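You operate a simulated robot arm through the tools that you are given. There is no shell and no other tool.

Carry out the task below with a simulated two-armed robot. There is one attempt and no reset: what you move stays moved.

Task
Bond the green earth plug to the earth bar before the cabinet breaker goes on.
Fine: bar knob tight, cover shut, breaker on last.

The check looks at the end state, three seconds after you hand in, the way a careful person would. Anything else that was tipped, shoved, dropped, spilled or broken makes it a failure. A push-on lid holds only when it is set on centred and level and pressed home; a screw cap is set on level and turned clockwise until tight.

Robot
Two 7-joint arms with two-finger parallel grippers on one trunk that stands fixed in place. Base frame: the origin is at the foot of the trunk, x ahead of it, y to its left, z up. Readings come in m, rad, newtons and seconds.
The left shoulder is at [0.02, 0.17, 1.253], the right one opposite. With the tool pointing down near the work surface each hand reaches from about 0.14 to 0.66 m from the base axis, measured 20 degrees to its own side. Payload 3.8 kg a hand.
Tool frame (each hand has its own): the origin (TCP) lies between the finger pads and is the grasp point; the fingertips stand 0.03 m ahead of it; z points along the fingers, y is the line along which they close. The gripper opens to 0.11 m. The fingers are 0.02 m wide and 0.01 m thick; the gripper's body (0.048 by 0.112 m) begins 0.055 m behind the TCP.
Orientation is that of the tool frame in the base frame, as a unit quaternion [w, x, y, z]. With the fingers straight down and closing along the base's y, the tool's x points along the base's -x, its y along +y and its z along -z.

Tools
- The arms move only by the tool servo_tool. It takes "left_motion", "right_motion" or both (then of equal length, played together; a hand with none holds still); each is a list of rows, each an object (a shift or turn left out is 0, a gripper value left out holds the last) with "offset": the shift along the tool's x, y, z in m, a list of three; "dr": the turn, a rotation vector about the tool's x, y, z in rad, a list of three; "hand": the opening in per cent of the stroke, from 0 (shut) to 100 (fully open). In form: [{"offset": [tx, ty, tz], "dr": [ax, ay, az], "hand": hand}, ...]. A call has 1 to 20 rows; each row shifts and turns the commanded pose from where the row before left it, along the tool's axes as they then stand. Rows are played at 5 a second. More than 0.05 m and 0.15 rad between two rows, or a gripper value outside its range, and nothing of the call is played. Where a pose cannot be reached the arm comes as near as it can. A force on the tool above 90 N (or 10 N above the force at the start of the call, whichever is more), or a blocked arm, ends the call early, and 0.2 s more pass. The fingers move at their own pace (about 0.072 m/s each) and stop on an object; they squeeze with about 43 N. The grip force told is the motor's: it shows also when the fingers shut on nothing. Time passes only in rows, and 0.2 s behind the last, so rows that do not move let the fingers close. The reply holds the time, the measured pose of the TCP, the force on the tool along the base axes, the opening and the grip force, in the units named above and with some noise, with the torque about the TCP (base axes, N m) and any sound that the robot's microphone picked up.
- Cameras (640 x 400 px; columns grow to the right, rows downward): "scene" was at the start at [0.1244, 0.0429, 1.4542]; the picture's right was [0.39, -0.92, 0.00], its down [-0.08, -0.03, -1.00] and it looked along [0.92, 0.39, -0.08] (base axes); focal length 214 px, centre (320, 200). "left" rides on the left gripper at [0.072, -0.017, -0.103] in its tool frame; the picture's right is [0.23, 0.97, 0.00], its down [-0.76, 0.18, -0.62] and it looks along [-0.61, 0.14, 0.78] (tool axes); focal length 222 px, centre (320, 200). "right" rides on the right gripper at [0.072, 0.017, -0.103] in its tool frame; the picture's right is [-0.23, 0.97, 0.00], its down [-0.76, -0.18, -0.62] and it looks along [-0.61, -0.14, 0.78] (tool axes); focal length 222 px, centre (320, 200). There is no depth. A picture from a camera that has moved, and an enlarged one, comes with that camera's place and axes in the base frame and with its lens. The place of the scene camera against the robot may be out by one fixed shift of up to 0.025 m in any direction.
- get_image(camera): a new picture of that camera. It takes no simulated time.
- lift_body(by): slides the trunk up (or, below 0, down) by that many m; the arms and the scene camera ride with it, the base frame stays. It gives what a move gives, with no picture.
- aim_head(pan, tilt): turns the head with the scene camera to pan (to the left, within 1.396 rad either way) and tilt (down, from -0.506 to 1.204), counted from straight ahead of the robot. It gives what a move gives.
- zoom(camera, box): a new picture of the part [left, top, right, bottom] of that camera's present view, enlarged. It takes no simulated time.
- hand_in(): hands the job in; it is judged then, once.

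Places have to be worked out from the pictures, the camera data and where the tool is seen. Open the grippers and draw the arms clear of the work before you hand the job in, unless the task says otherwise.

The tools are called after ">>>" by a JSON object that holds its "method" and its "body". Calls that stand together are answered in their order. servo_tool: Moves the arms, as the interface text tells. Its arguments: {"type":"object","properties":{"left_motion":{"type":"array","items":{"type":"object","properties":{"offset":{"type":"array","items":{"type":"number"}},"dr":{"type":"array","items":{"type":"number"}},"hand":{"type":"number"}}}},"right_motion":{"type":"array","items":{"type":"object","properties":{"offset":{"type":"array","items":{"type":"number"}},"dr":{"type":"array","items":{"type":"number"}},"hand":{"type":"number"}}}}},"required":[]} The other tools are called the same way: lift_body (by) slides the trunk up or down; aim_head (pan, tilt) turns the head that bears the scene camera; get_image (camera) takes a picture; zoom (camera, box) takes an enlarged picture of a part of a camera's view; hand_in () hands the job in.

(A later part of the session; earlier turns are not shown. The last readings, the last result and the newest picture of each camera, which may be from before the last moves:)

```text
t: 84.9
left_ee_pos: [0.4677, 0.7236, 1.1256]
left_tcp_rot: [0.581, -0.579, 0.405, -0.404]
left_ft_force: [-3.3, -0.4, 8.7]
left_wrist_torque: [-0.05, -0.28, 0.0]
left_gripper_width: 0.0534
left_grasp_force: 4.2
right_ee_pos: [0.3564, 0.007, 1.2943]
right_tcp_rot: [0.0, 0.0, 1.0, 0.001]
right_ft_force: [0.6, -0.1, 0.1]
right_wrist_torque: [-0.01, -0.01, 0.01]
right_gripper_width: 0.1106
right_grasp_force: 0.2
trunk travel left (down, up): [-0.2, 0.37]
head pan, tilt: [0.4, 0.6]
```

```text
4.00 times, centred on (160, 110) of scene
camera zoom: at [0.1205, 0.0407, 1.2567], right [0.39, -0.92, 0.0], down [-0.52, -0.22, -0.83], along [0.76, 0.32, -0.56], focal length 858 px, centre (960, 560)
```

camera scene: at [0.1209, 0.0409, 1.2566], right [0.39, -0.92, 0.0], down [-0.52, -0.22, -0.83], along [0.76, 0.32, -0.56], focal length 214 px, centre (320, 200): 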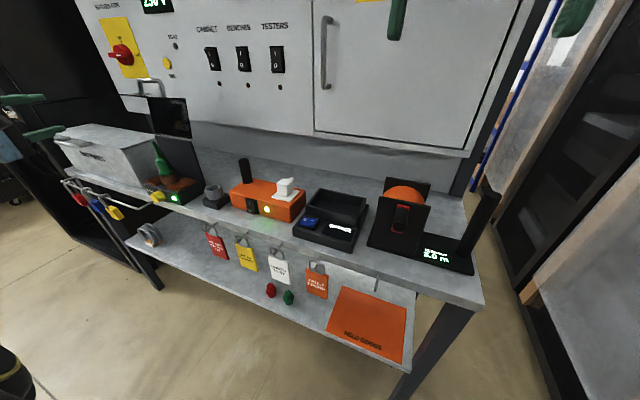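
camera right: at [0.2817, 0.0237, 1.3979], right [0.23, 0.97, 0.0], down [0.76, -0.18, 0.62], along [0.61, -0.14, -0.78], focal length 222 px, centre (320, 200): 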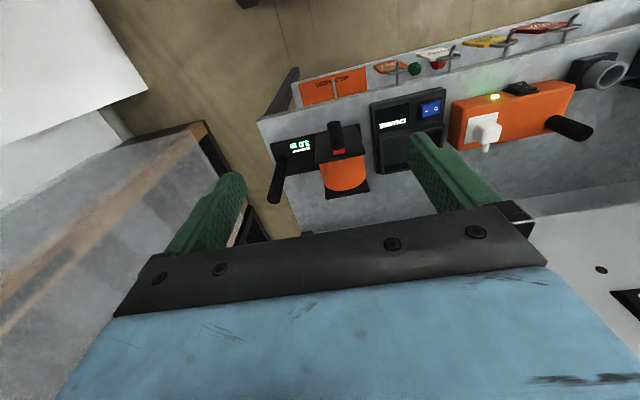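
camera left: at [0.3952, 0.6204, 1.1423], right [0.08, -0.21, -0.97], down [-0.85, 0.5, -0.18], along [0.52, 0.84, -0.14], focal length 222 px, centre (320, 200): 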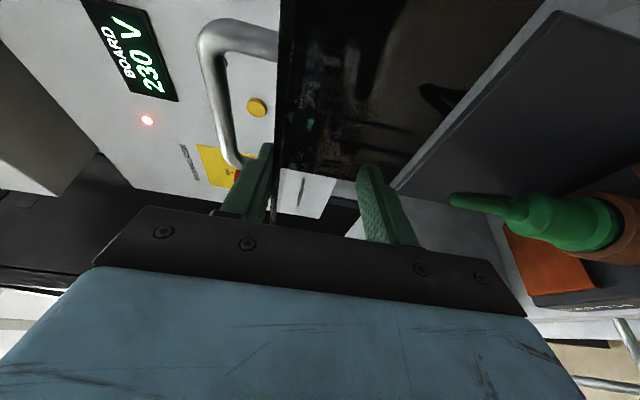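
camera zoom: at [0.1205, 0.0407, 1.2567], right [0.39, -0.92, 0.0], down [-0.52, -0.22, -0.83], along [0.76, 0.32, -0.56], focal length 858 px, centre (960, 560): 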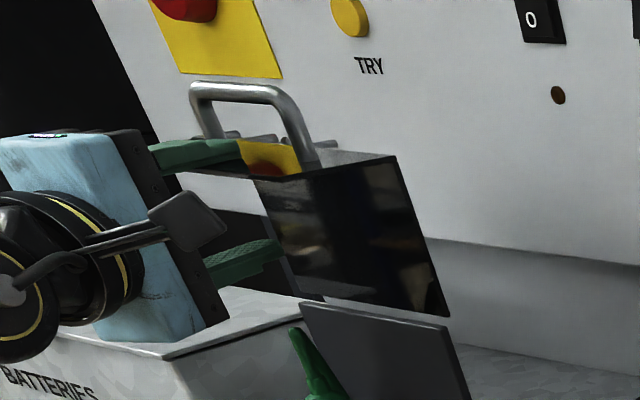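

The lid is coming forward (about 88°) with a light 9 N. I continue along the arc.

>>> {"method": "servo_tool", "body": {"left_motion": [{"offset": [-0.0042, 0.011, -0.0112]}, {"offset": [-0.0042, 0.011, -0.0112]}]}}

>>> {"method": "get_image", "body": {"camera": "left"}}

>>> {"method": "zoom", "body": {"camera": "scene", "box": [90, 60, 230, 160]}}

```text
t: 85.5
left_ee_pos: [0.441, 0.7253, 1.1091]
left_tcp_rot: [0.584, -0.576, 0.403, -0.406]
left_ft_force: [-13.5, -1.7, 19.8]
left_wrist_torque: [0.03, -1.08, 0.05]
left_gripper_width: 0.06
left_grasp_force: 10.1
right_ee_pos: [0.3515, 0.0058, 1.2955]
right_tcp_rot: [0.003, 0.0, 1.0, 0.002]
right_ft_force: [-0.6, -0.3, -0.3]
right_wrist_torque: [-0.01, 0.0, 0.0]
right_gripper_width: 0.1101
right_grasp_force: 0.1
trunk travel left (down, up): [-0.2, 0.37]
head pan, tilt: [0.4, 0.6]
```

```text
taken
camera left: at [0.3684, 0.6203, 1.1239], right [0.09, -0.21, -0.97], down [-0.85, 0.5, -0.18], along [0.52, 0.84, -0.13], focal length 222 px, centre (320, 200)
```

left: 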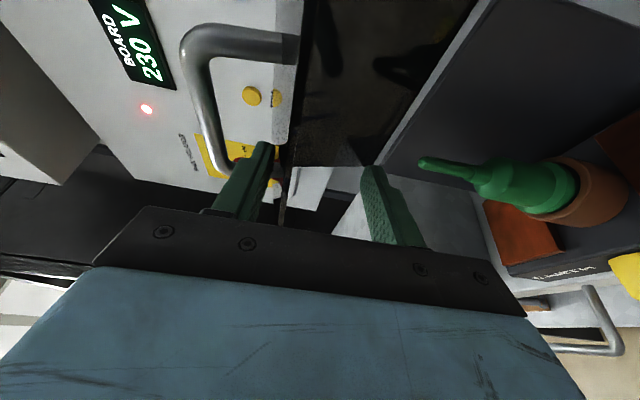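

```text
4.00 times, centred on (160, 110) of scene
camera zoom: at [0.1178, 0.0392, 1.257], right [0.39, -0.92, 0.0], down [-0.52, -0.22, -0.83], along [0.76, 0.32, -0.56], focal length 858 px, centre (960, 560)
```

zoom: 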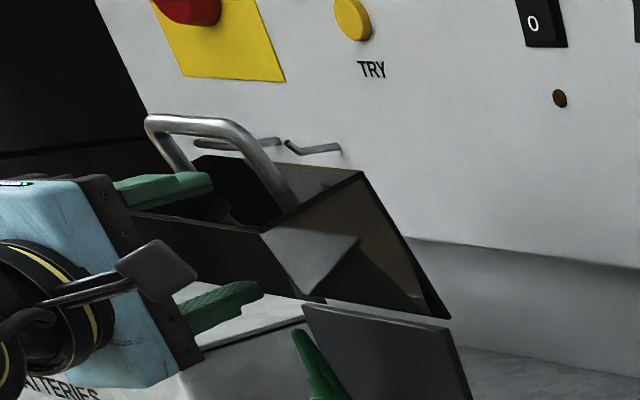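

The lid (≈72°) resists slightly the whole way, so the hinge has friction and holds its position. I withdraw the fork, close the fingers, and then push the handle bar down from above.

>>> {"method": "servo_tool", "body": {"left_motion": [{"offset": [-0.002, -0.008, -0.006]}, {"offset": [-0.0104, 0, -0.0281]}, {"offset": [-0.0104, 0, -0.0281]}, {"offset": [-0.0104, 0, -0.0281]}]}}

>>> {"method": "zoom", "body": {"camera": "scene", "box": [90, 60, 230, 160]}}

>>> {"method": "get_image", "body": {"camera": "left"}}

```text
t: 86.5
left_ee_pos: [0.3472, 0.7239, 1.1097]
left_tcp_rot: [-0.579, 0.581, -0.406, 0.403]
left_ft_force: [-0.8, -0.2, -0.3]
left_wrist_torque: [0.03, -0.03, 0.03]
left_gripper_width: 0.0493
left_grasp_force: 0.1
right_ee_pos: [0.355, 0.0069, 1.2961]
right_tcp_rot: [0.001, 0.0, 1.0, 0.001]
right_ft_force: [0.5, 0.5, -1.0]
right_wrist_torque: [0.01, -0.02, 0.02]
right_gripper_width: 0.1098
right_grasp_force: 0.1
trunk travel left (down, up): [-0.2, 0.37]
head pan, tilt: [0.4, 0.6]
```

```text
4.00 times, centred on (160, 110) of scene
camera zoom: at [0.1207, 0.0411, 1.2566], right [0.39, -0.92, 0.0], down [-0.52, -0.22, -0.83], along [0.76, 0.32, -0.56], focal length 858 px, centre (960, 560)
```

zoom: 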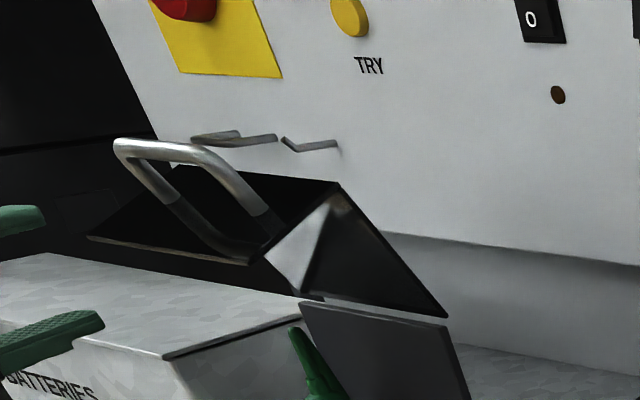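

```text
taken
camera left: at [0.2756, 0.6197, 1.1264], right [0.07, -0.21, -0.97], down [-0.85, 0.5, -0.17], along [0.52, 0.84, -0.14], focal length 222 px, centre (320, 200)
```

left: 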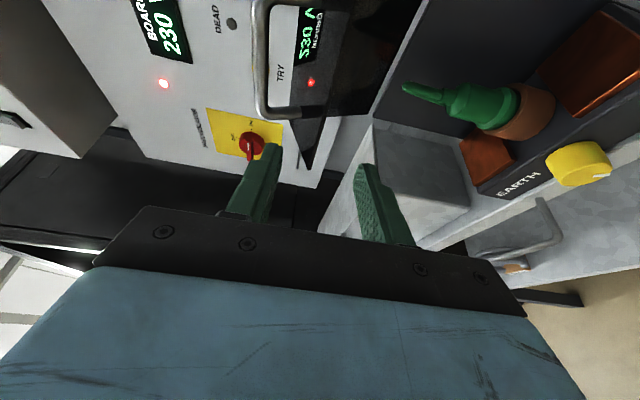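

The lid rests at about 60° on its own, handle bar near (0.445, z 1.152). I close the fingers, rise and move above the bar.

>>> {"method": "servo_tool", "body": {"left_motion": [{"offset": [0, -0.03, 0], "hand": 0}, {"offset": [0, -0.03, 0]}, {"offset": [0, -0.03, 0]}, {"offset": [0.0153, 0, 0.0412]}, {"offset": [0.0153, 0, 0.0412]}]}}

>>> {"method": "zoom", "body": {"camera": "scene", "box": [90, 60, 230, 160]}}

>>> {"method": "get_image", "body": {"camera": "left"}}

```text
t: 87.7
left_ee_pos: [0.4355, 0.7265, 1.2007]
left_tcp_rot: [-0.579, 0.581, -0.405, 0.403]
left_ft_force: [-0.5, 0.4, 0.5]
left_wrist_torque: [0.03, -0.01, 0.0]
left_gripper_width: 0.0
left_grasp_force: 37.2
right_ee_pos: [0.3564, 0.0059, 1.2947]
right_tcp_rot: [0.0, 0.0, 1.0, 0.001]
right_ft_force: [0.6, 0.1, 0.4]
right_wrist_torque: [-0.02, -0.01, -0.03]
right_gripper_width: 0.11
right_grasp_force: 0.1
trunk travel left (down, up): [-0.2, 0.37]
head pan, tilt: [0.4, 0.6]
```

```text
4.00 times, centred on (160, 110) of scene
camera zoom: at [0.1217, 0.0412, 1.2565], right [0.39, -0.92, 0.0], down [-0.52, -0.22, -0.82], along [0.76, 0.32, -0.57], focal length 858 px, centre (960, 560)
```

zoom: 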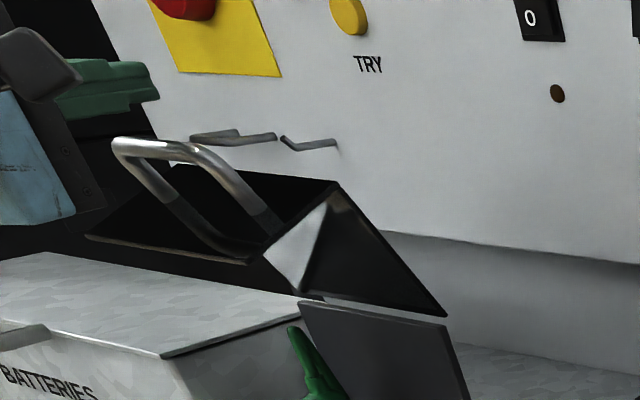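

```text
taken
camera left: at [0.364, 0.6206, 1.2169], right [0.07, -0.21, -0.97], down [-0.85, 0.5, -0.17], along [0.52, 0.84, -0.14], focal length 222 px, centre (320, 200)
```

left: 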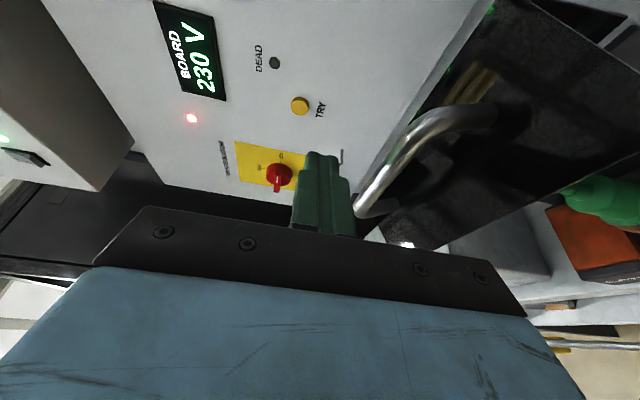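

The fingers are just above the bar. I press down along the lid's closing arc in steps.

>>> {"method": "servo_tool", "body": {"left_motion": [{"offset": [0, 0.025, 0]}, {"offset": [-0.0026, 0.026, -0.007]}, {"offset": [-0.0038, 0.015, -0.0103]}, {"offset": [-0.0045, 0.019, -0.0122]}]}}

>>> {"method": "zoom", "body": {"camera": "scene", "box": [90, 80, 230, 180]}}

>>> {"method": "get_image", "body": {"camera": "left"}}

```text
t: 88.7
left_ee_pos: [0.3932, 0.7249, 1.1295]
left_tcp_rot: [0.589, -0.574, 0.402, -0.403]
left_ft_force: [-59.5, -7.9, 33.4]
left_wrist_torque: [-0.09, 0.34, -0.36]
left_gripper_width: 0.0
left_grasp_force: 37.6
right_ee_pos: [0.3463, 0.0019, 1.2977]
right_tcp_rot: [0.006, -0.001, 1.0, 0.003]
right_ft_force: [-0.6, -0.5, -0.5]
right_wrist_torque: [0.03, 0.02, 0.03]
right_gripper_width: 0.11
right_grasp_force: 0.0
trunk travel left (down, up): [-0.2, 0.37]
head pan, tilt: [0.4, 0.6]
```

```text
4.00 times, centred on (160, 130) of scene
camera zoom: at [0.1109, 0.0369, 1.2576], right [0.39, -0.92, 0.0], down [-0.51, -0.22, -0.83], along [0.77, 0.32, -0.56], focal length 858 px, centre (960, 480)
```

zoom: 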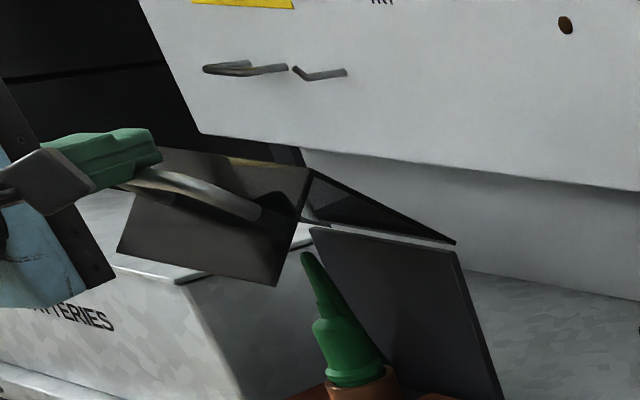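

```text
taken
camera left: at [0.3215, 0.6198, 1.1422], right [0.09, -0.2, -0.98], down [-0.85, 0.5, -0.18], along [0.52, 0.85, -0.12], focal length 222 px, centre (320, 200)
```

left: 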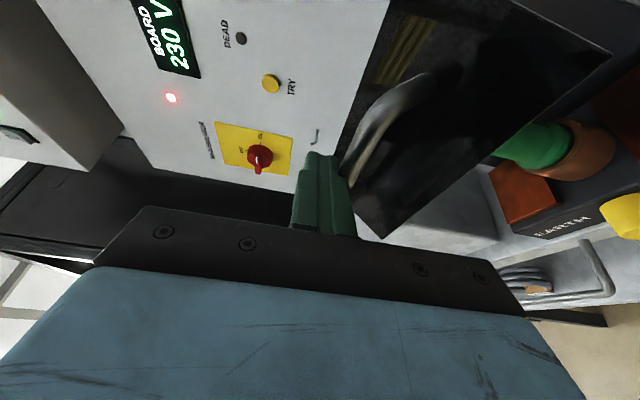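

The lid is at about 38°, but the bar is pushing the hand back (−60 N in x). I shift the hand 1.5 cm toward the robot to relieve this, then continue down.

>>> {"method": "servo_tool", "body": {"left_motion": [{"offset": [-0.0052, 0, -0.0141]}, {"offset": [-0.0026, 0.01, -0.007]}, {"offset": [-0.0017, 0.015, -0.0047]}]}}

>>> {"method": "zoom", "body": {"camera": "scene", "box": [90, 80, 230, 180]}}

>>> {"method": "get_image", "body": {"camera": "left"}}

```text
t: 89.5
left_ee_pos: [0.3776, 0.7237, 1.0864]
left_tcp_rot: [-0.576, 0.582, -0.407, 0.404]
left_ft_force: [-4.1, 1.9, -0.9]
left_wrist_torque: [0.0, 0.06, -0.01]
left_gripper_width: 0.0
left_grasp_force: 37.1
right_ee_pos: [0.3557, 0.0074, 1.2949]
right_tcp_rot: [0.0, 0.001, 1.0, 0.001]
right_ft_force: [0.0, 0.0, -0.1]
right_wrist_torque: [-0.02, -0.02, 0.0]
right_gripper_width: 0.1101
right_grasp_force: 0.1
trunk travel left (down, up): [-0.2, 0.37]
head pan, tilt: [0.4, 0.6]
```

```text
4.00 times, centred on (160, 130) of scene
camera zoom: at [0.1208, 0.0417, 1.2564], right [0.39, -0.92, 0.0], down [-0.52, -0.22, -0.83], along [0.76, 0.32, -0.56], focal length 858 px, centre (960, 480)
```

zoom: 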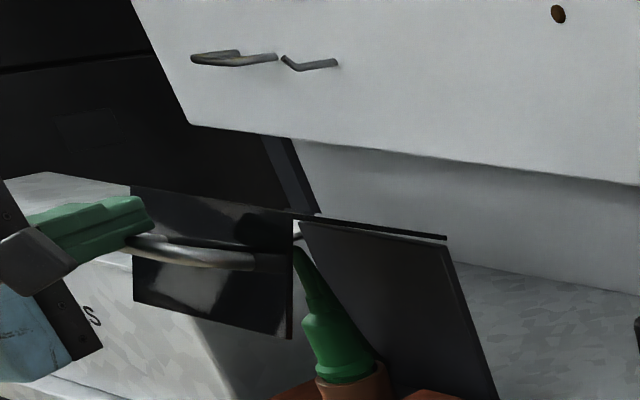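

```text
taken
camera left: at [0.3051, 0.6206, 1.1043], right [0.07, -0.22, -0.97], down [-0.85, 0.5, -0.17], along [0.53, 0.84, -0.15], focal length 222 px, centre (320, 200)
```

left: 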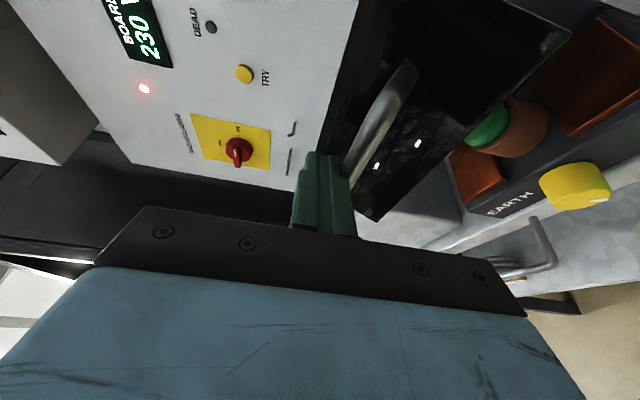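

The lid is at about 24° with no load. I continue pressing the bar straight down in 1 cm steps, watching the force.

>>> {"method": "servo_tool", "body": {"left_motion": [{"offset": [0, 0.01, 0]}, {"offset": [0, 0.01, 0]}, {"offset": [0, 0.01, 0]}]}}

>>> {"method": "zoom", "body": {"camera": "scene", "box": [90, 80, 230, 180]}}

```text
t: 90.3
left_ee_pos: [0.3748, 0.7244, 1.0597]
left_tcp_rot: [-0.579, 0.58, -0.406, 0.403]
left_ft_force: [-18.9, -5.2, 0.8]
left_wrist_torque: [-0.07, 0.26, -0.18]
left_gripper_width: 0.0
left_grasp_force: 37.6
right_ee_pos: [0.3539, 0.0062, 1.2964]
right_tcp_rot: [0.002, 0.0, 1.0, 0.001]
right_ft_force: [0.0, 0.1, 0.0]
right_wrist_torque: [0.05, 0.0, 0.0]
right_gripper_width: 0.1101
right_grasp_force: 0.0
trunk travel left (down, up): [-0.2, 0.37]
head pan, tilt: [0.4, 0.6]
```

```text
4.00 times, centred on (160, 130) of scene
camera zoom: at [0.1188, 0.0407, 1.2567], right [0.39, -0.92, 0.0], down [-0.52, -0.22, -0.83], along [0.76, 0.32, -0.56], focal length 858 px, centre (960, 480)
```

zoom: 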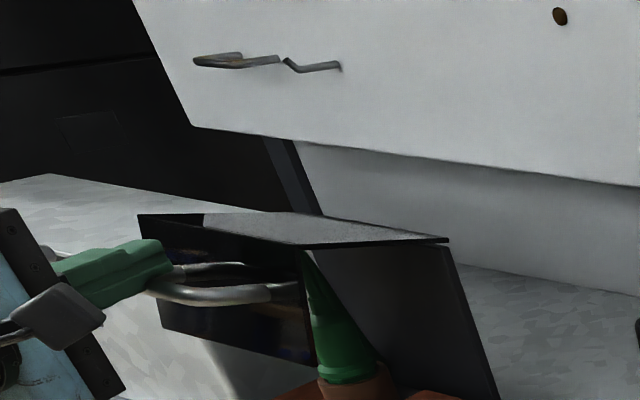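

Lid at about 10°. I ease 5 mm back and keep pressing down gently.

>>> {"method": "servo_tool", "body": {"left_motion": [{"offset": [-0.0017, 0.004, -0.0047]}, {"offset": [0, 0.01, 0]}, {"offset": [0, 0.008, 0]}]}}

>>> {"method": "zoom", "body": {"camera": "scene", "box": [90, 90, 230, 190]}}

>>> {"method": "get_image", "body": {"camera": "left"}}

```text
t: 91.1
left_ee_pos: [0.3714, 0.7258, 1.038]
left_tcp_rot: [0.58, -0.58, 0.405, -0.403]
left_ft_force: [-0.7, 0.3, 0.6]
left_wrist_torque: [0.0, 0.04, -0.01]
left_gripper_width: 0.0002
left_grasp_force: 37.4
right_ee_pos: [0.3564, 0.0076, 1.295]
right_tcp_rot: [0.001, 0.0, 1.0, 0.001]
right_ft_force: [-0.3, 0.0, 0.0]
right_wrist_torque: [0.0, 0.01, 0.0]
right_gripper_width: 0.11
right_grasp_force: 0.1
trunk travel left (down, up): [-0.2, 0.37]
head pan, tilt: [0.4, 0.6]
```

```text
4.00 times, centred on (160, 140) of scene
camera zoom: at [0.1213, 0.0414, 1.2565], right [0.39, -0.92, 0.0], down [-0.52, -0.22, -0.83], along [0.76, 0.32, -0.56], focal length 858 px, centre (960, 440)
```

zoom: 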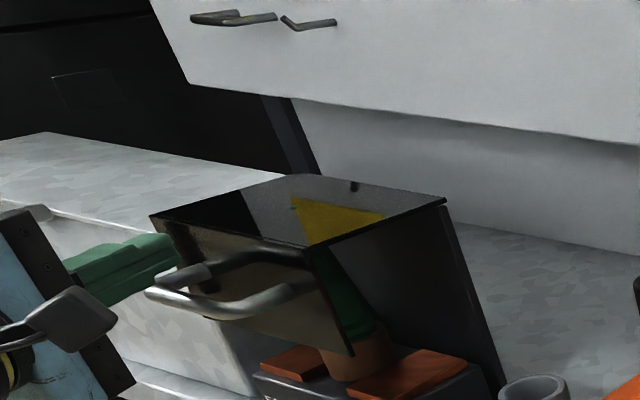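

```text
taken
camera left: at [0.2995, 0.621, 1.0547], right [0.08, -0.21, -0.97], down [-0.85, 0.5, -0.18], along [0.52, 0.84, -0.14], focal length 222 px, centre (320, 200)
```

left: 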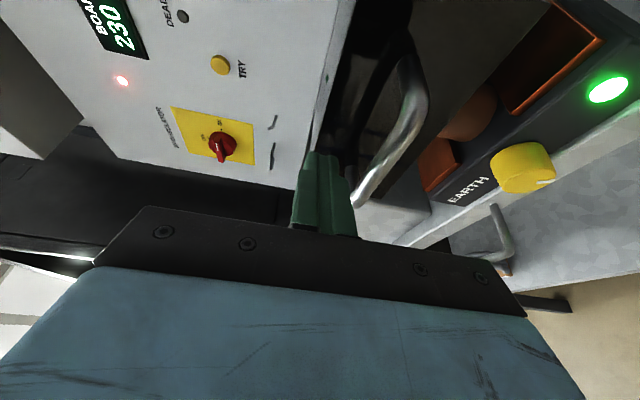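

The lid now looks essentially shut. I press the bar down a bit more to make sure it is fully home and feel for the stop.

>>> {"method": "servo_tool", "body": {"left_motion": [{"offset": [0, 0.008, 0]}, {"offset": [0, 0.006, 0]}, {"offset": [0, 0.005, 0]}]}}

>>> {"method": "zoom", "body": {"camera": "scene", "box": [90, 100, 230, 200]}}

>>> {"method": "get_image", "body": {"camera": "left"}}

```text
t: 91.9
left_ee_pos: [0.3716, 0.7251, 1.0215]
left_tcp_rot: [0.581, -0.579, 0.405, -0.404]
left_ft_force: [0.6, 0.4, 3.4]
left_wrist_torque: [-0.01, -0.08, -0.02]
left_gripper_width: 0.0002
left_grasp_force: 38.0
right_ee_pos: [0.3566, 0.0071, 1.2945]
right_tcp_rot: [0.001, 0.0, 1.0, 0.001]
right_ft_force: [-0.7, -0.1, 0.2]
right_wrist_torque: [0.03, -0.02, -0.03]
right_gripper_width: 0.1098
right_grasp_force: 0.1
trunk travel left (down, up): [-0.2, 0.37]
head pan, tilt: [0.4, 0.6]
```

```text
4.00 times, centred on (160, 150) of scene
camera zoom: at [0.1212, 0.041, 1.2566], right [0.39, -0.92, 0.0], down [-0.52, -0.22, -0.83], along [0.76, 0.32, -0.56], focal length 858 px, centre (960, 400)
```

zoom: 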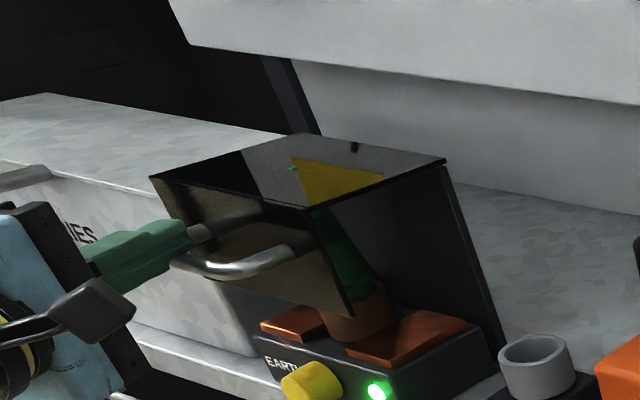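

```text
taken
camera left: at [0.2994, 0.6208, 1.0366], right [0.08, -0.21, -0.97], down [-0.85, 0.5, -0.18], along [0.52, 0.84, -0.14], focal length 222 px, centre (320, 200)
```

left: 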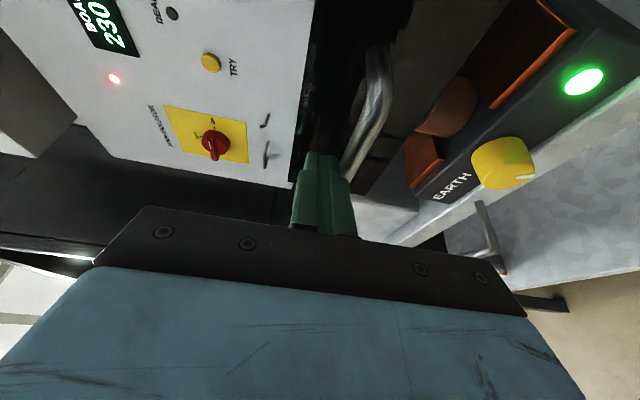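

Light contact with the bar, and the lid no longer moves. I press slightly harder to confirm that it's at its stop.

>>> {"method": "servo_tool", "body": {"left_motion": [{"offset": [0, 0.006, 0]}, {"offset": [0, 0.005, 0]}]}}

>>> {"method": "zoom", "body": {"camera": "scene", "box": [90, 100, 230, 200]}}

```text
t: 92.5
left_ee_pos: [0.3713, 0.7237, 1.0195]
left_tcp_rot: [0.587, -0.574, 0.401, -0.406]
left_ft_force: [5.3, 6.3, 34.1]
left_wrist_torque: [0.09, -0.64, 0.1]
left_gripper_width: 0.0001
left_grasp_force: 37.5
right_ee_pos: [0.3562, 0.005, 1.2952]
right_tcp_rot: [0.001, 0.0, 1.0, 0.001]
right_ft_force: [-0.3, 1.1, 0.5]
right_wrist_torque: [-0.02, 0.0, 0.01]
right_gripper_width: 0.1101
right_grasp_force: 0.0
trunk travel left (down, up): [-0.2, 0.37]
head pan, tilt: [0.4, 0.6]
```

```text
4.00 times, centred on (160, 150) of scene
camera zoom: at [0.1202, 0.0386, 1.2571], right [0.39, -0.92, 0.0], down [-0.52, -0.22, -0.83], along [0.76, 0.32, -0.56], focal length 858 px, centre (960, 400)
```

zoom: 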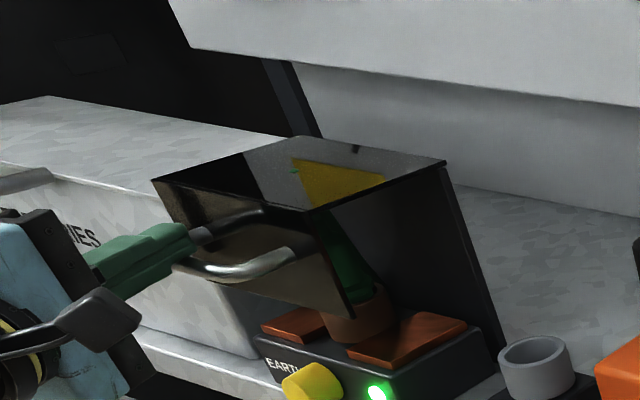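

The force climbs to 34 N with no further travel: the lid is home. I lift off the bar and back away.

>>> {"method": "servo_tool", "body": {"left_motion": [{"offset": [0, -0.015, 0]}, {"offset": [0, -0.015, 0]}, {"offset": [-0.0139, -0.01, -0.0375]}, {"offset": [-0.0139, -0.01, -0.0375]}]}}

>>> {"method": "get_image", "body": {"camera": "scene"}}

>>> {"method": "get_image", "body": {"camera": "left"}}

```text
t: 93.5
left_ee_pos: [0.2892, 0.724, 1.0593]
left_tcp_rot: [-0.579, 0.581, -0.405, 0.404]
left_ft_force: [-0.8, -0.3, 0.5]
left_wrist_torque: [-0.01, -0.01, 0.03]
left_gripper_width: 0.0
left_grasp_force: 37.7
right_ee_pos: [0.3553, 0.0075, 1.2936]
right_tcp_rot: [0.002, 0.0, 1.0, 0.001]
right_ft_force: [-1.0, -0.3, -0.2]
right_wrist_torque: [0.01, -0.02, 0.0]
right_gripper_width: 0.1098
right_grasp_force: 0.1
trunk travel left (down, up): [-0.2, 0.37]
head pan, tilt: [0.4, 0.6]
```

```text
taken
camera scene: at [0.1209, 0.0409, 1.2566], right [0.39, -0.92, 0.0], down [-0.52, -0.22, -0.83], along [0.76, 0.32, -0.56], focal length 214 px, centre (320, 200)
```

scene: 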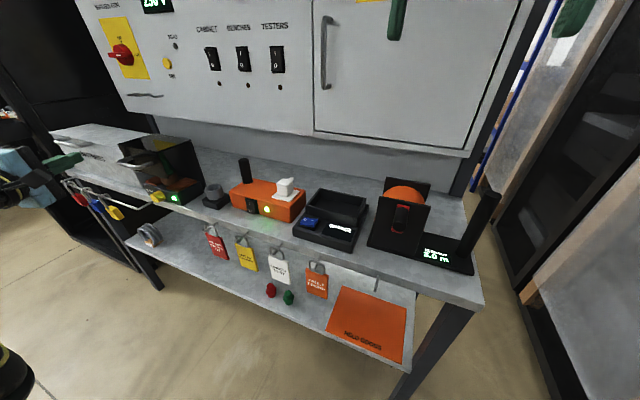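

```text
taken
camera left: at [0.2185, 0.6201, 1.0751], right [0.07, -0.21, -0.97], down [-0.85, 0.5, -0.17], along [0.52, 0.84, -0.14], focal length 222 px, centre (320, 200)
```

left: 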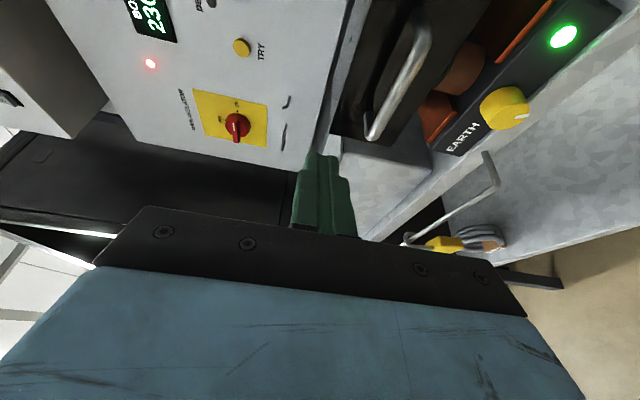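

The cover is shut. Now for the cabinet breaker; I raise the trunk back by 0.15 m and then position the left hand camera to measure the breaker's location accurately.

>>> {"method": "lift_body", "body": {"by": 0.15}}

>>> {"method": "servo_tool", "body": {"left_motion": [{"offset": [0.028, -0.007, -0.009]}, {"offset": [0.028, -0.007, -0.009]}, {"offset": [0.028, -0.007, -0.009]}, {"offset": [0.028, -0.007, -0.009]}, {"offset": [0.028, -0.007, -0.009]}, {"offset": [0.028, -0.007, -0.009]}, {"dr": [0, 0.14, 0]}, {"dr": [0, 0.14, 0]}, {"dr": [0, 0.14, 0]}, {"dr": [0, 0.14, 0]}]}}

>>> {"method": "get_image", "body": {"camera": "left"}}

>>> {"method": "get_image", "body": {"camera": "scene"}}

>>> {"method": "zoom", "body": {"camera": "scene", "box": [120, 160, 250, 250]}}

```text
t: 95.3
left_ee_pos: [0.2919, 0.725, 1.2077]
left_tcp_rot: [-0.579, 0.581, -0.405, 0.404]
left_ft_force: [0.4, -0.4, 0.0]
left_wrist_torque: [-0.01, -0.02, -0.02]
left_gripper_width: 0.0
left_grasp_force: 37.5
right_ee_pos: [0.3563, 0.0063, 1.4446]
right_tcp_rot: [0.001, 0.0, 1.0, 0.001]
right_ft_force: [-0.8, 0.4, 0.1]
right_wrist_torque: [-0.03, 0.0, 0.0]
right_gripper_width: 0.1098
right_grasp_force: 0.1
trunk travel left (down, up): [-0.35, 0.22]
head pan, tilt: [0.4, 0.6]
```

```text
t: 97.5
left_ee_pos: [0.2995, 0.5483, 1.2489]
left_tcp_rot: [0.444, -0.447, 0.55, -0.548]
left_ft_force: [-0.2, 0.4, -0.4]
left_wrist_torque: [-0.01, -0.01, -0.02]
left_gripper_width: 0.0
left_grasp_force: 37.4
right_ee_pos: [0.3566, 0.007, 1.4446]
right_tcp_rot: [0.0, 0.0, 1.0, 0.001]
right_ft_force: [-0.2, -0.2, 0.1]
right_wrist_torque: [0.01, 0.01, -0.02]
right_gripper_width: 0.11
right_grasp_force: 0.0
trunk travel left (down, up): [-0.35, 0.22]
head pan, tilt: [0.4, 0.6]
```

```text
taken
camera left: at [0.183, 0.4992, 1.267], right [-0.05, -0.22, -0.97], down [-0.45, 0.87, -0.18], along [0.89, 0.43, -0.15], focal length 222 px, centre (320, 200)
```

left: 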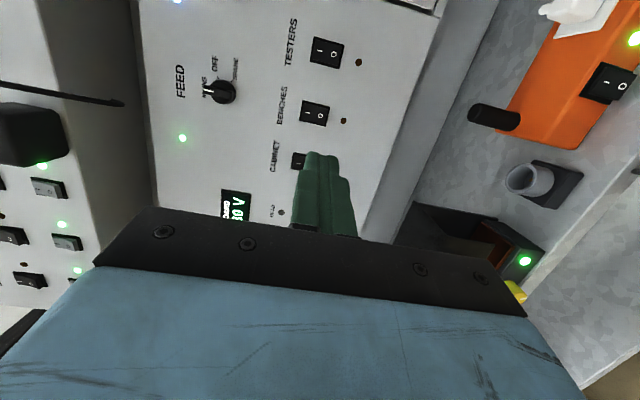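

```text
taken
camera scene: at [0.1218, 0.0416, 1.4065], right [0.39, -0.92, 0.0], down [-0.52, -0.22, -0.82], along [0.76, 0.32, -0.57], focal length 214 px, centre (320, 200)
```

scene: 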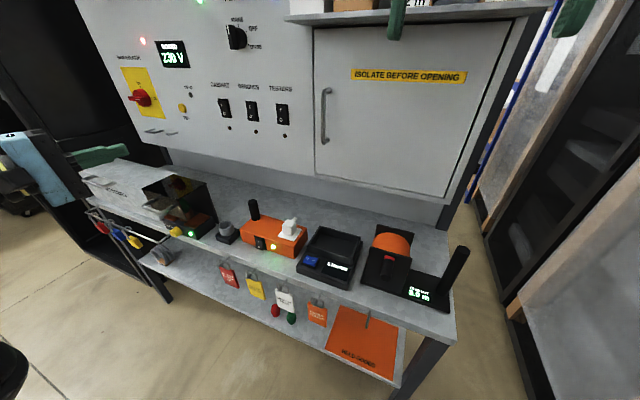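

```text
4.44 times, centred on (185, 205) of scene
camera zoom: at [0.1218, 0.0416, 1.4065], right [0.39, -0.92, 0.0], down [-0.52, -0.22, -0.82], along [0.76, 0.32, -0.57], focal length 953 px, centre (920, 178)
```

zoom: 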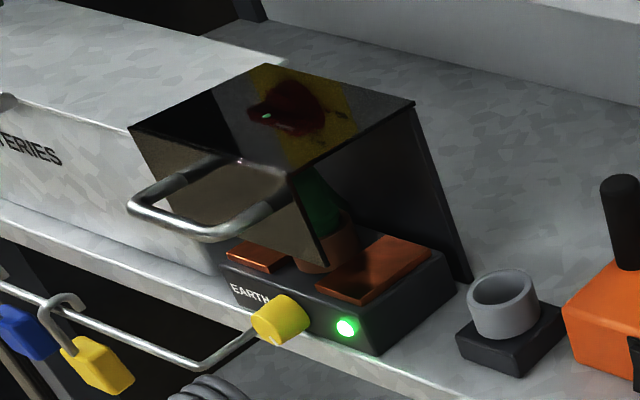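

The cover's corners match the initial shut picture exactly and the earth lamp is green. The CABINET breaker triangulates to about (0.723, 0.665, 1.245) — a long reach. I point the left hand at it along the arm's direction and move to a point 25 cm short.

>>> {"method": "servo_tool", "body": {"left_motion": [{"dr": [0, -0.14, 0]}, {"dr": [0, -0.14, 0]}, {"dr": [0, -0.14, 0]}, {"dr": [0, -0.14, 0]}, {"dr": [0, -0.14, 0]}, {"dr": [0, -0.14, 0]}, {"offset": [0.0301, -0.0018, 0.0249]}, {"offset": [0.0301, -0.0018, 0.0249]}, {"offset": [0.0301, -0.0018, 0.0249]}, {"offset": [0.0301, -0.0018, 0.0249]}, {"offset": [0.0301, -0.0018, 0.0249]}]}}

>>> {"method": "get_image", "body": {"camera": "left"}}

>>> {"method": "get_image", "body": {"camera": "scene"}}

```text
t: 99.9
left_ee_pos: [0.4974, 0.5133, 1.2571]
left_tcp_rot: [-0.629, 0.632, -0.322, 0.317]
left_ft_force: [0.1, -0.6, -0.7]
left_wrist_torque: [0.04, 0.0, 0.01]
left_gripper_width: 0.0
left_grasp_force: 38.1
left hand out of reach, approached as far as the arm can: row 5, 6
right_ee_pos: [0.3577, 0.0059, 1.4439]
right_tcp_rot: [-0.001, 0.0, 1.0, 0.0]
right_ft_force: [0.3, -0.4, -0.4]
right_wrist_torque: [0.01, 0.02, -0.02]
right_gripper_width: 0.1101
right_grasp_force: 0.0
trunk travel left (down, up): [-0.35, 0.22]
head pan, tilt: [0.4, 0.6]
```

```text
taken
camera left: at [0.4565, 0.3933, 1.2746], right [0.13, -0.18, -0.97], down [-0.95, 0.25, -0.17], along [0.27, 0.95, -0.14], focal length 222 px, centre (320, 200)
```

left: 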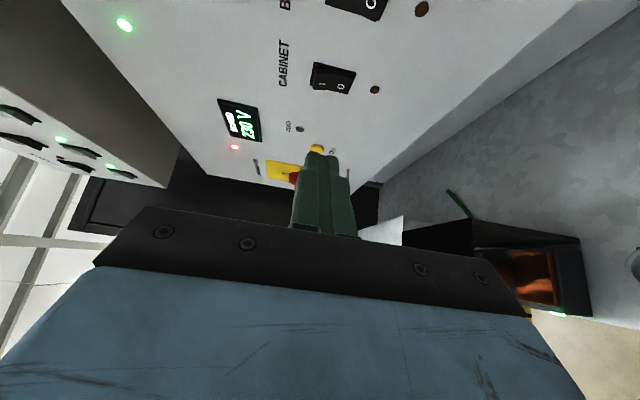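

```text
taken
camera scene: at [0.1225, 0.0406, 1.4064], right [0.39, -0.92, 0.0], down [-0.52, -0.22, -0.82], along [0.76, 0.32, -0.57], focal length 214 px, centre (320, 200)
```

scene: 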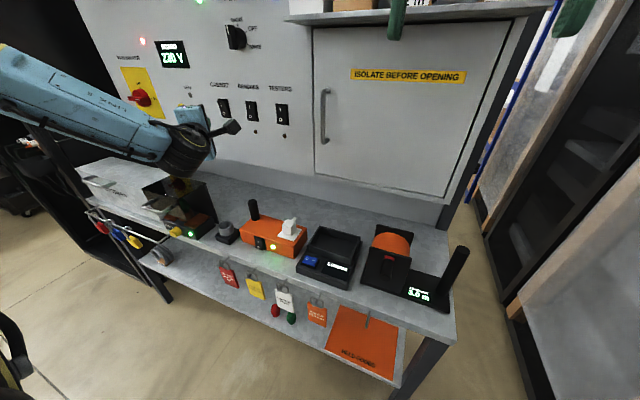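

From the closest views the rocker is at (0.7225, 0.663, 1.240), its "I" half at z≈1.255. I advance along the tool axis in steps and watch for reach limits.

>>> {"method": "servo_tool", "body": {"left_motion": [{"offset": [0, 0, 0.04]}, {"offset": [0, 0, 0.04]}, {"offset": [0, 0, 0.03]}]}}

>>> {"method": "get_image", "body": {"camera": "left"}}

>>> {"method": "get_image", "body": {"camera": "scene"}}

```text
t: 100.7
left_ee_pos: [0.5866, 0.5797, 1.2579]
left_tcp_rot: [-0.629, 0.632, -0.321, 0.319]
left_ft_force: [0.1, -0.5, 0.8]
left_wrist_torque: [-0.01, -0.02, 0.03]
left_gripper_width: 0.0
left_grasp_force: 37.4
right_ee_pos: [0.3574, 0.0064, 1.4442]
right_tcp_rot: [0.001, 0.0, 1.0, 0.001]
right_ft_force: [-0.1, -0.1, 0.4]
right_wrist_torque: [-0.02, 0.03, -0.04]
right_gripper_width: 0.11
right_grasp_force: 0.0
trunk travel left (down, up): [-0.35, 0.22]
head pan, tilt: [0.4, 0.6]
```

```text
taken
camera left: at [0.5454, 0.46, 1.2744], right [0.13, -0.18, -0.97], down [-0.95, 0.25, -0.17], along [0.27, 0.95, -0.14], focal length 222 px, centre (320, 200)
```

left: 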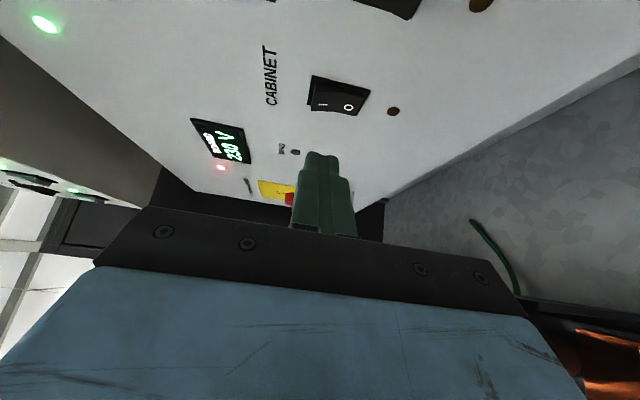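

```text
taken
camera scene: at [0.1223, 0.0413, 1.4064], right [0.39, -0.92, 0.0], down [-0.52, -0.22, -0.82], along [0.76, 0.32, -0.57], focal length 214 px, centre (320, 200)
```

scene: 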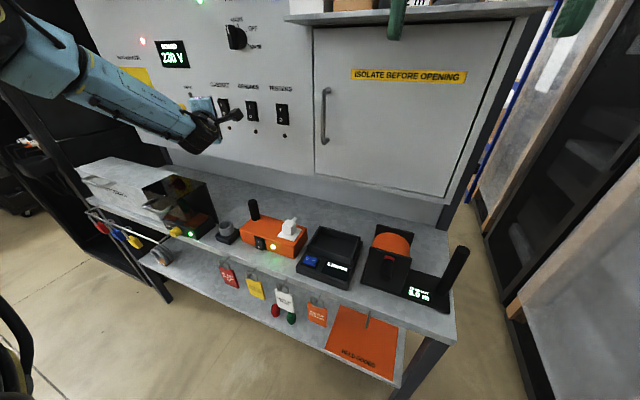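

Still reachable. The rocker's face with the "I" mark is at about (0.703, 0.656, 1.258). I advance another 8 cm, then will press with small steps.

>>> {"method": "servo_tool", "body": {"left_motion": [{"offset": [0.001, -0.003, 0.04]}, {"offset": [0.001, 0, 0.04]}]}}

>>> {"method": "get_image", "body": {"camera": "left"}}

>>> {"method": "zoom", "body": {"camera": "scene", "box": [180, 70, 280, 140]}}

```text
t: 101.3
left_ee_pos: [0.6507, 0.6261, 1.26]
left_tcp_rot: [0.631, -0.631, 0.321, -0.319]
left_ft_force: [-0.3, 0.4, 0.4]
left_wrist_torque: [0.01, 0.01, 0.0]
left_gripper_width: 0.0
left_grasp_force: 37.7
right_ee_pos: [0.3556, 0.0078, 1.4454]
right_tcp_rot: [-0.001, -0.001, 1.0, 0.002]
right_ft_force: [-0.4, 0.0, 1.1]
right_wrist_torque: [0.02, -0.01, 0.0]
right_gripper_width: 0.1099
right_grasp_force: 0.1
trunk travel left (down, up): [-0.35, 0.22]
head pan, tilt: [0.4, 0.6]
```

```text
taken
camera left: at [0.6103, 0.5063, 1.2769], right [0.13, -0.18, -0.97], down [-0.95, 0.25, -0.17], along [0.27, 0.95, -0.14], focal length 222 px, centre (320, 200)
```

left: 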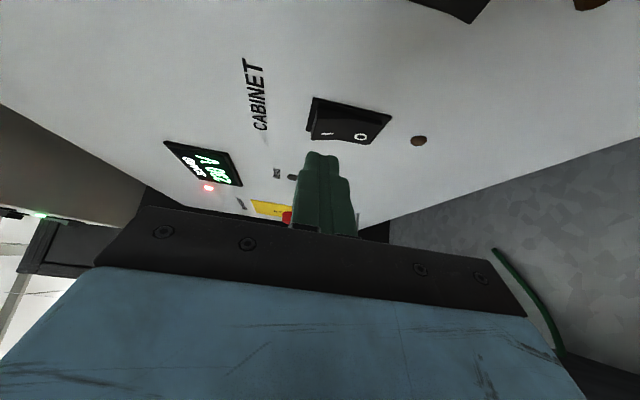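

```text
5.71 times, centred on (230, 105) of scene
camera zoom: at [0.1217, 0.0417, 1.4064], right [0.39, -0.92, 0.0], down [-0.52, -0.22, -0.82], along [0.76, 0.32, -0.57], focal length 1226 px, centre (834, 743)
```

zoom: 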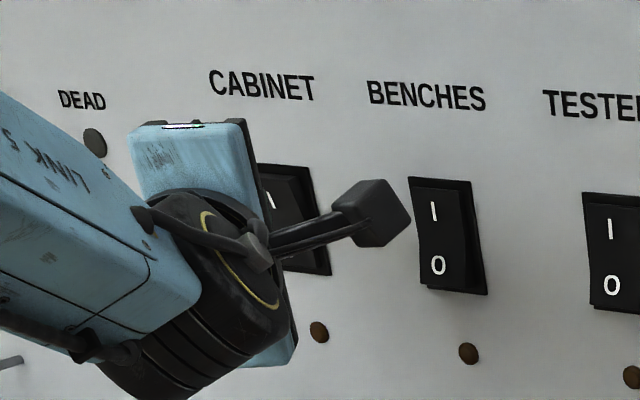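

Tip is about 2.5 cm from the rocker, and in line with the "I" half. I press forward with small steps.

>>> {"method": "servo_tool", "body": {"left_motion": [{"offset": [0.002, 0, 0.012]}, {"offset": [0.002, 0, 0.01]}, {"offset": [0.001, 0, 0.006]}]}}

>>> {"method": "get_image", "body": {"camera": "left"}}

>>> {"method": "zoom", "body": {"camera": "scene", "box": [180, 70, 280, 140]}}

```text
t: 102.1
left_ee_pos: [0.6758, 0.6378, 1.2603]
left_tcp_rot: [-0.63, 0.631, -0.322, 0.319]
left_ft_force: [0.1, -0.2, -1.0]
left_wrist_torque: [0.02, -0.02, -0.01]
left_gripper_width: 0.0
left_grasp_force: 37.3
right_ee_pos: [0.3573, 0.0075, 1.4442]
right_tcp_rot: [0.001, -0.001, 1.0, 0.001]
right_ft_force: [0.1, 0.1, -0.5]
right_wrist_torque: [-0.02, -0.01, 0.02]
right_gripper_width: 0.1103
right_grasp_force: 0.0
trunk travel left (down, up): [-0.35, 0.22]
head pan, tilt: [0.4, 0.6]
```

```text
taken
camera left: at [0.636, 0.5182, 1.2771], right [0.13, -0.18, -0.97], down [-0.95, 0.25, -0.17], along [0.27, 0.95, -0.14], focal length 222 px, centre (320, 200)
```

left: 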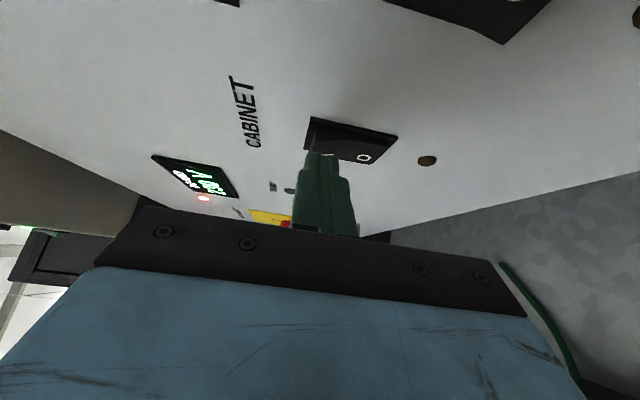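

```text
5.71 times, centred on (230, 105) of scene
camera zoom: at [0.1218, 0.0415, 1.4065], right [0.39, -0.92, 0.0], down [-0.52, -0.22, -0.82], along [0.76, 0.32, -0.57], focal length 1226 px, centre (834, 743)
```

zoom: 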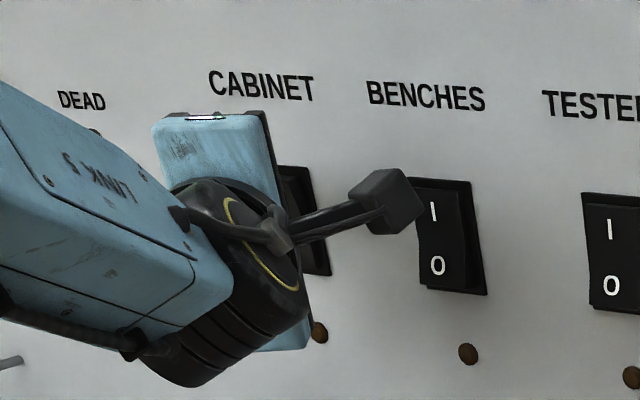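

No contact yet at tip x≈0.70. I continue in 5 mm steps.

>>> {"method": "servo_tool", "body": {"left_motion": [{"offset": [0, 0, 0.005]}, {"offset": [0, 0, 0.005]}]}}

>>> {"method": "get_image", "body": {"camera": "left"}}

```text
t: 102.7
left_ee_pos: [0.6837, 0.6442, 1.2626]
left_tcp_rot: [0.631, -0.631, 0.321, -0.318]
left_ft_force: [-0.3, -0.3, 0.6]
left_wrist_torque: [0.03, 0.01, 0.0]
left_gripper_width: 0.0
left_grasp_force: 38.1
right_ee_pos: [0.3548, 0.0075, 1.4442]
right_tcp_rot: [0.001, 0.001, 1.0, 0.0]
right_ft_force: [0.8, 0.1, -0.1]
right_wrist_torque: [0.03, 0.0, 0.0]
right_gripper_width: 0.1101
right_grasp_force: 0.0
trunk travel left (down, up): [-0.35, 0.22]
head pan, tilt: [0.4, 0.6]
```

```text
taken
camera left: at [0.6437, 0.5241, 1.2775], right [0.13, -0.18, -0.97], down [-0.95, 0.25, -0.17], along [0.27, 0.95, -0.14], focal length 222 px, centre (320, 200)
```

left: 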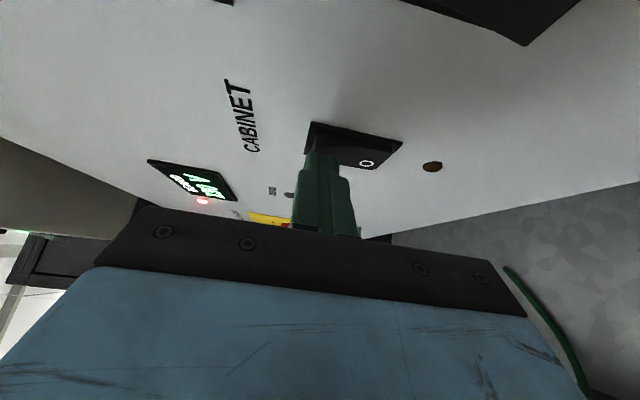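

>>> {"method": "servo_tool", "body": {"left_motion": [{"offset": [0.001, 0.002, 0.005]}, {"offset": [0.001, 0.001, 0.005]}]}}

>>> {"method": "get_image", "body": {"camera": "left"}}

>>> {"method": "zoom", "body": {"camera": "scene", "box": [180, 70, 280, 140]}}

```text
t: 103.3
left_ee_pos: [0.6914, 0.647, 1.2585]
left_tcp_rot: [-0.63, 0.632, -0.321, 0.318]
left_ft_force: [-13.9, -7.6, -0.6]
left_wrist_torque: [-0.11, 0.18, -0.08]
left_gripper_width: 0.0001
left_grasp_force: 38.1
right_ee_pos: [0.3541, 0.0055, 1.4447]
right_tcp_rot: [0.002, 0.001, 1.0, 0.001]
right_ft_force: [-0.5, 0.1, -0.9]
right_wrist_torque: [0.0, 0.03, 0.01]
right_gripper_width: 0.1101
right_grasp_force: 0.2
trunk travel left (down, up): [-0.35, 0.22]
head pan, tilt: [0.4, 0.6]
```

```text
taken
camera left: at [0.6504, 0.5273, 1.2752], right [0.13, -0.18, -0.97], down [-0.95, 0.25, -0.17], along [0.27, 0.95, -0.14], focal length 222 px, centre (320, 200)
```

left: 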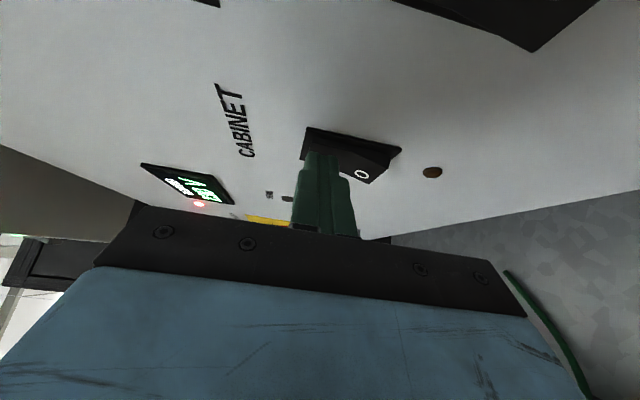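

```text
5.71 times, centred on (230, 105) of scene
camera zoom: at [0.1188, 0.0402, 1.4067], right [0.39, -0.92, 0.0], down [-0.52, -0.22, -0.83], along [0.76, 0.32, -0.56], focal length 1226 px, centre (834, 743)
```

zoom: 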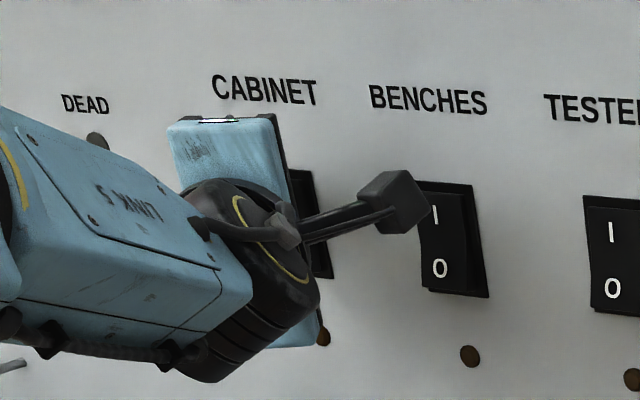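

Contact (14 N) and the lower half of the rocker now appears to stand out: it seems to have flipped to I. I back off and look.

>>> {"method": "servo_tool", "body": {"left_motion": [{"offset": [0, 0, -0.03]}, {"offset": [0, 0, -0.04]}, {"offset": [0, 0, -0.04]}, {"offset": [0, 0, -0.04]}]}}

>>> {"method": "get_image", "body": {"camera": "left"}}

>>> {"method": "zoom", "body": {"camera": "left", "box": [230, 20, 450, 150]}}

>>> {"method": "zoom", "body": {"camera": "scene", "box": [180, 70, 300, 145]}}

```text
t: 104.3
left_ee_pos: [0.5708, 0.5591, 1.2596]
left_tcp_rot: [-0.63, 0.631, -0.32, 0.319]
left_ft_force: [-0.5, 0.3, -0.6]
left_wrist_torque: [-0.03, -0.01, 0.04]
left_gripper_width: 0.0002
left_grasp_force: 37.7
right_ee_pos: [0.356, 0.006, 1.4454]
right_tcp_rot: [0.002, 0.0, 1.0, 0.002]
right_ft_force: [-0.8, 0.2, -0.4]
right_wrist_torque: [0.03, 0.01, 0.01]
right_gripper_width: 0.1099
right_grasp_force: 0.0
trunk travel left (down, up): [-0.35, 0.22]
head pan, tilt: [0.4, 0.6]
```

```text
taken
camera left: at [0.5307, 0.4384, 1.2757], right [0.13, -0.18, -0.97], down [-0.95, 0.25, -0.18], along [0.27, 0.95, -0.14], focal length 222 px, centre (320, 200)
```

left: 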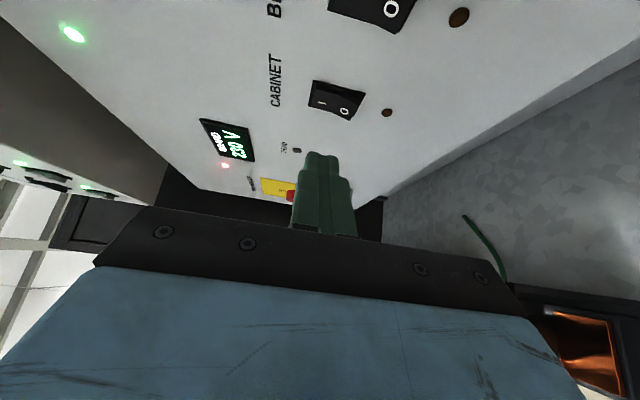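

```text
2.91 times, centred on (340, 85) of left
camera zoom: at [0.5307, 0.4384, 1.2757], right [0.13, -0.18, -0.97], down [-0.95, 0.25, -0.18], along [0.27, 0.95, -0.14], focal length 646 px, centre (262, 534)
```

zoom: 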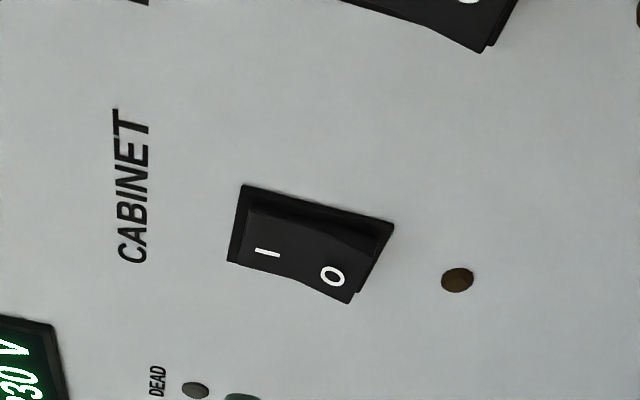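

```text
5.33 times, centred on (240, 108) of scene
camera zoom: at [0.1203, 0.0409, 1.4066], right [0.39, -0.92, 0.0], down [-0.52, -0.22, -0.83], along [0.76, 0.32, -0.56], focal length 1144 px, centre (747, 693)
```

zoom: 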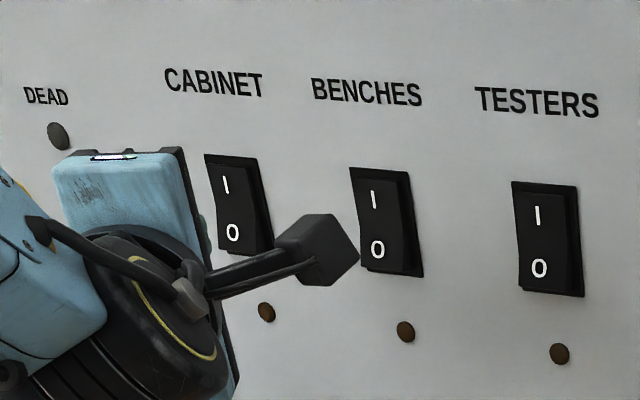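

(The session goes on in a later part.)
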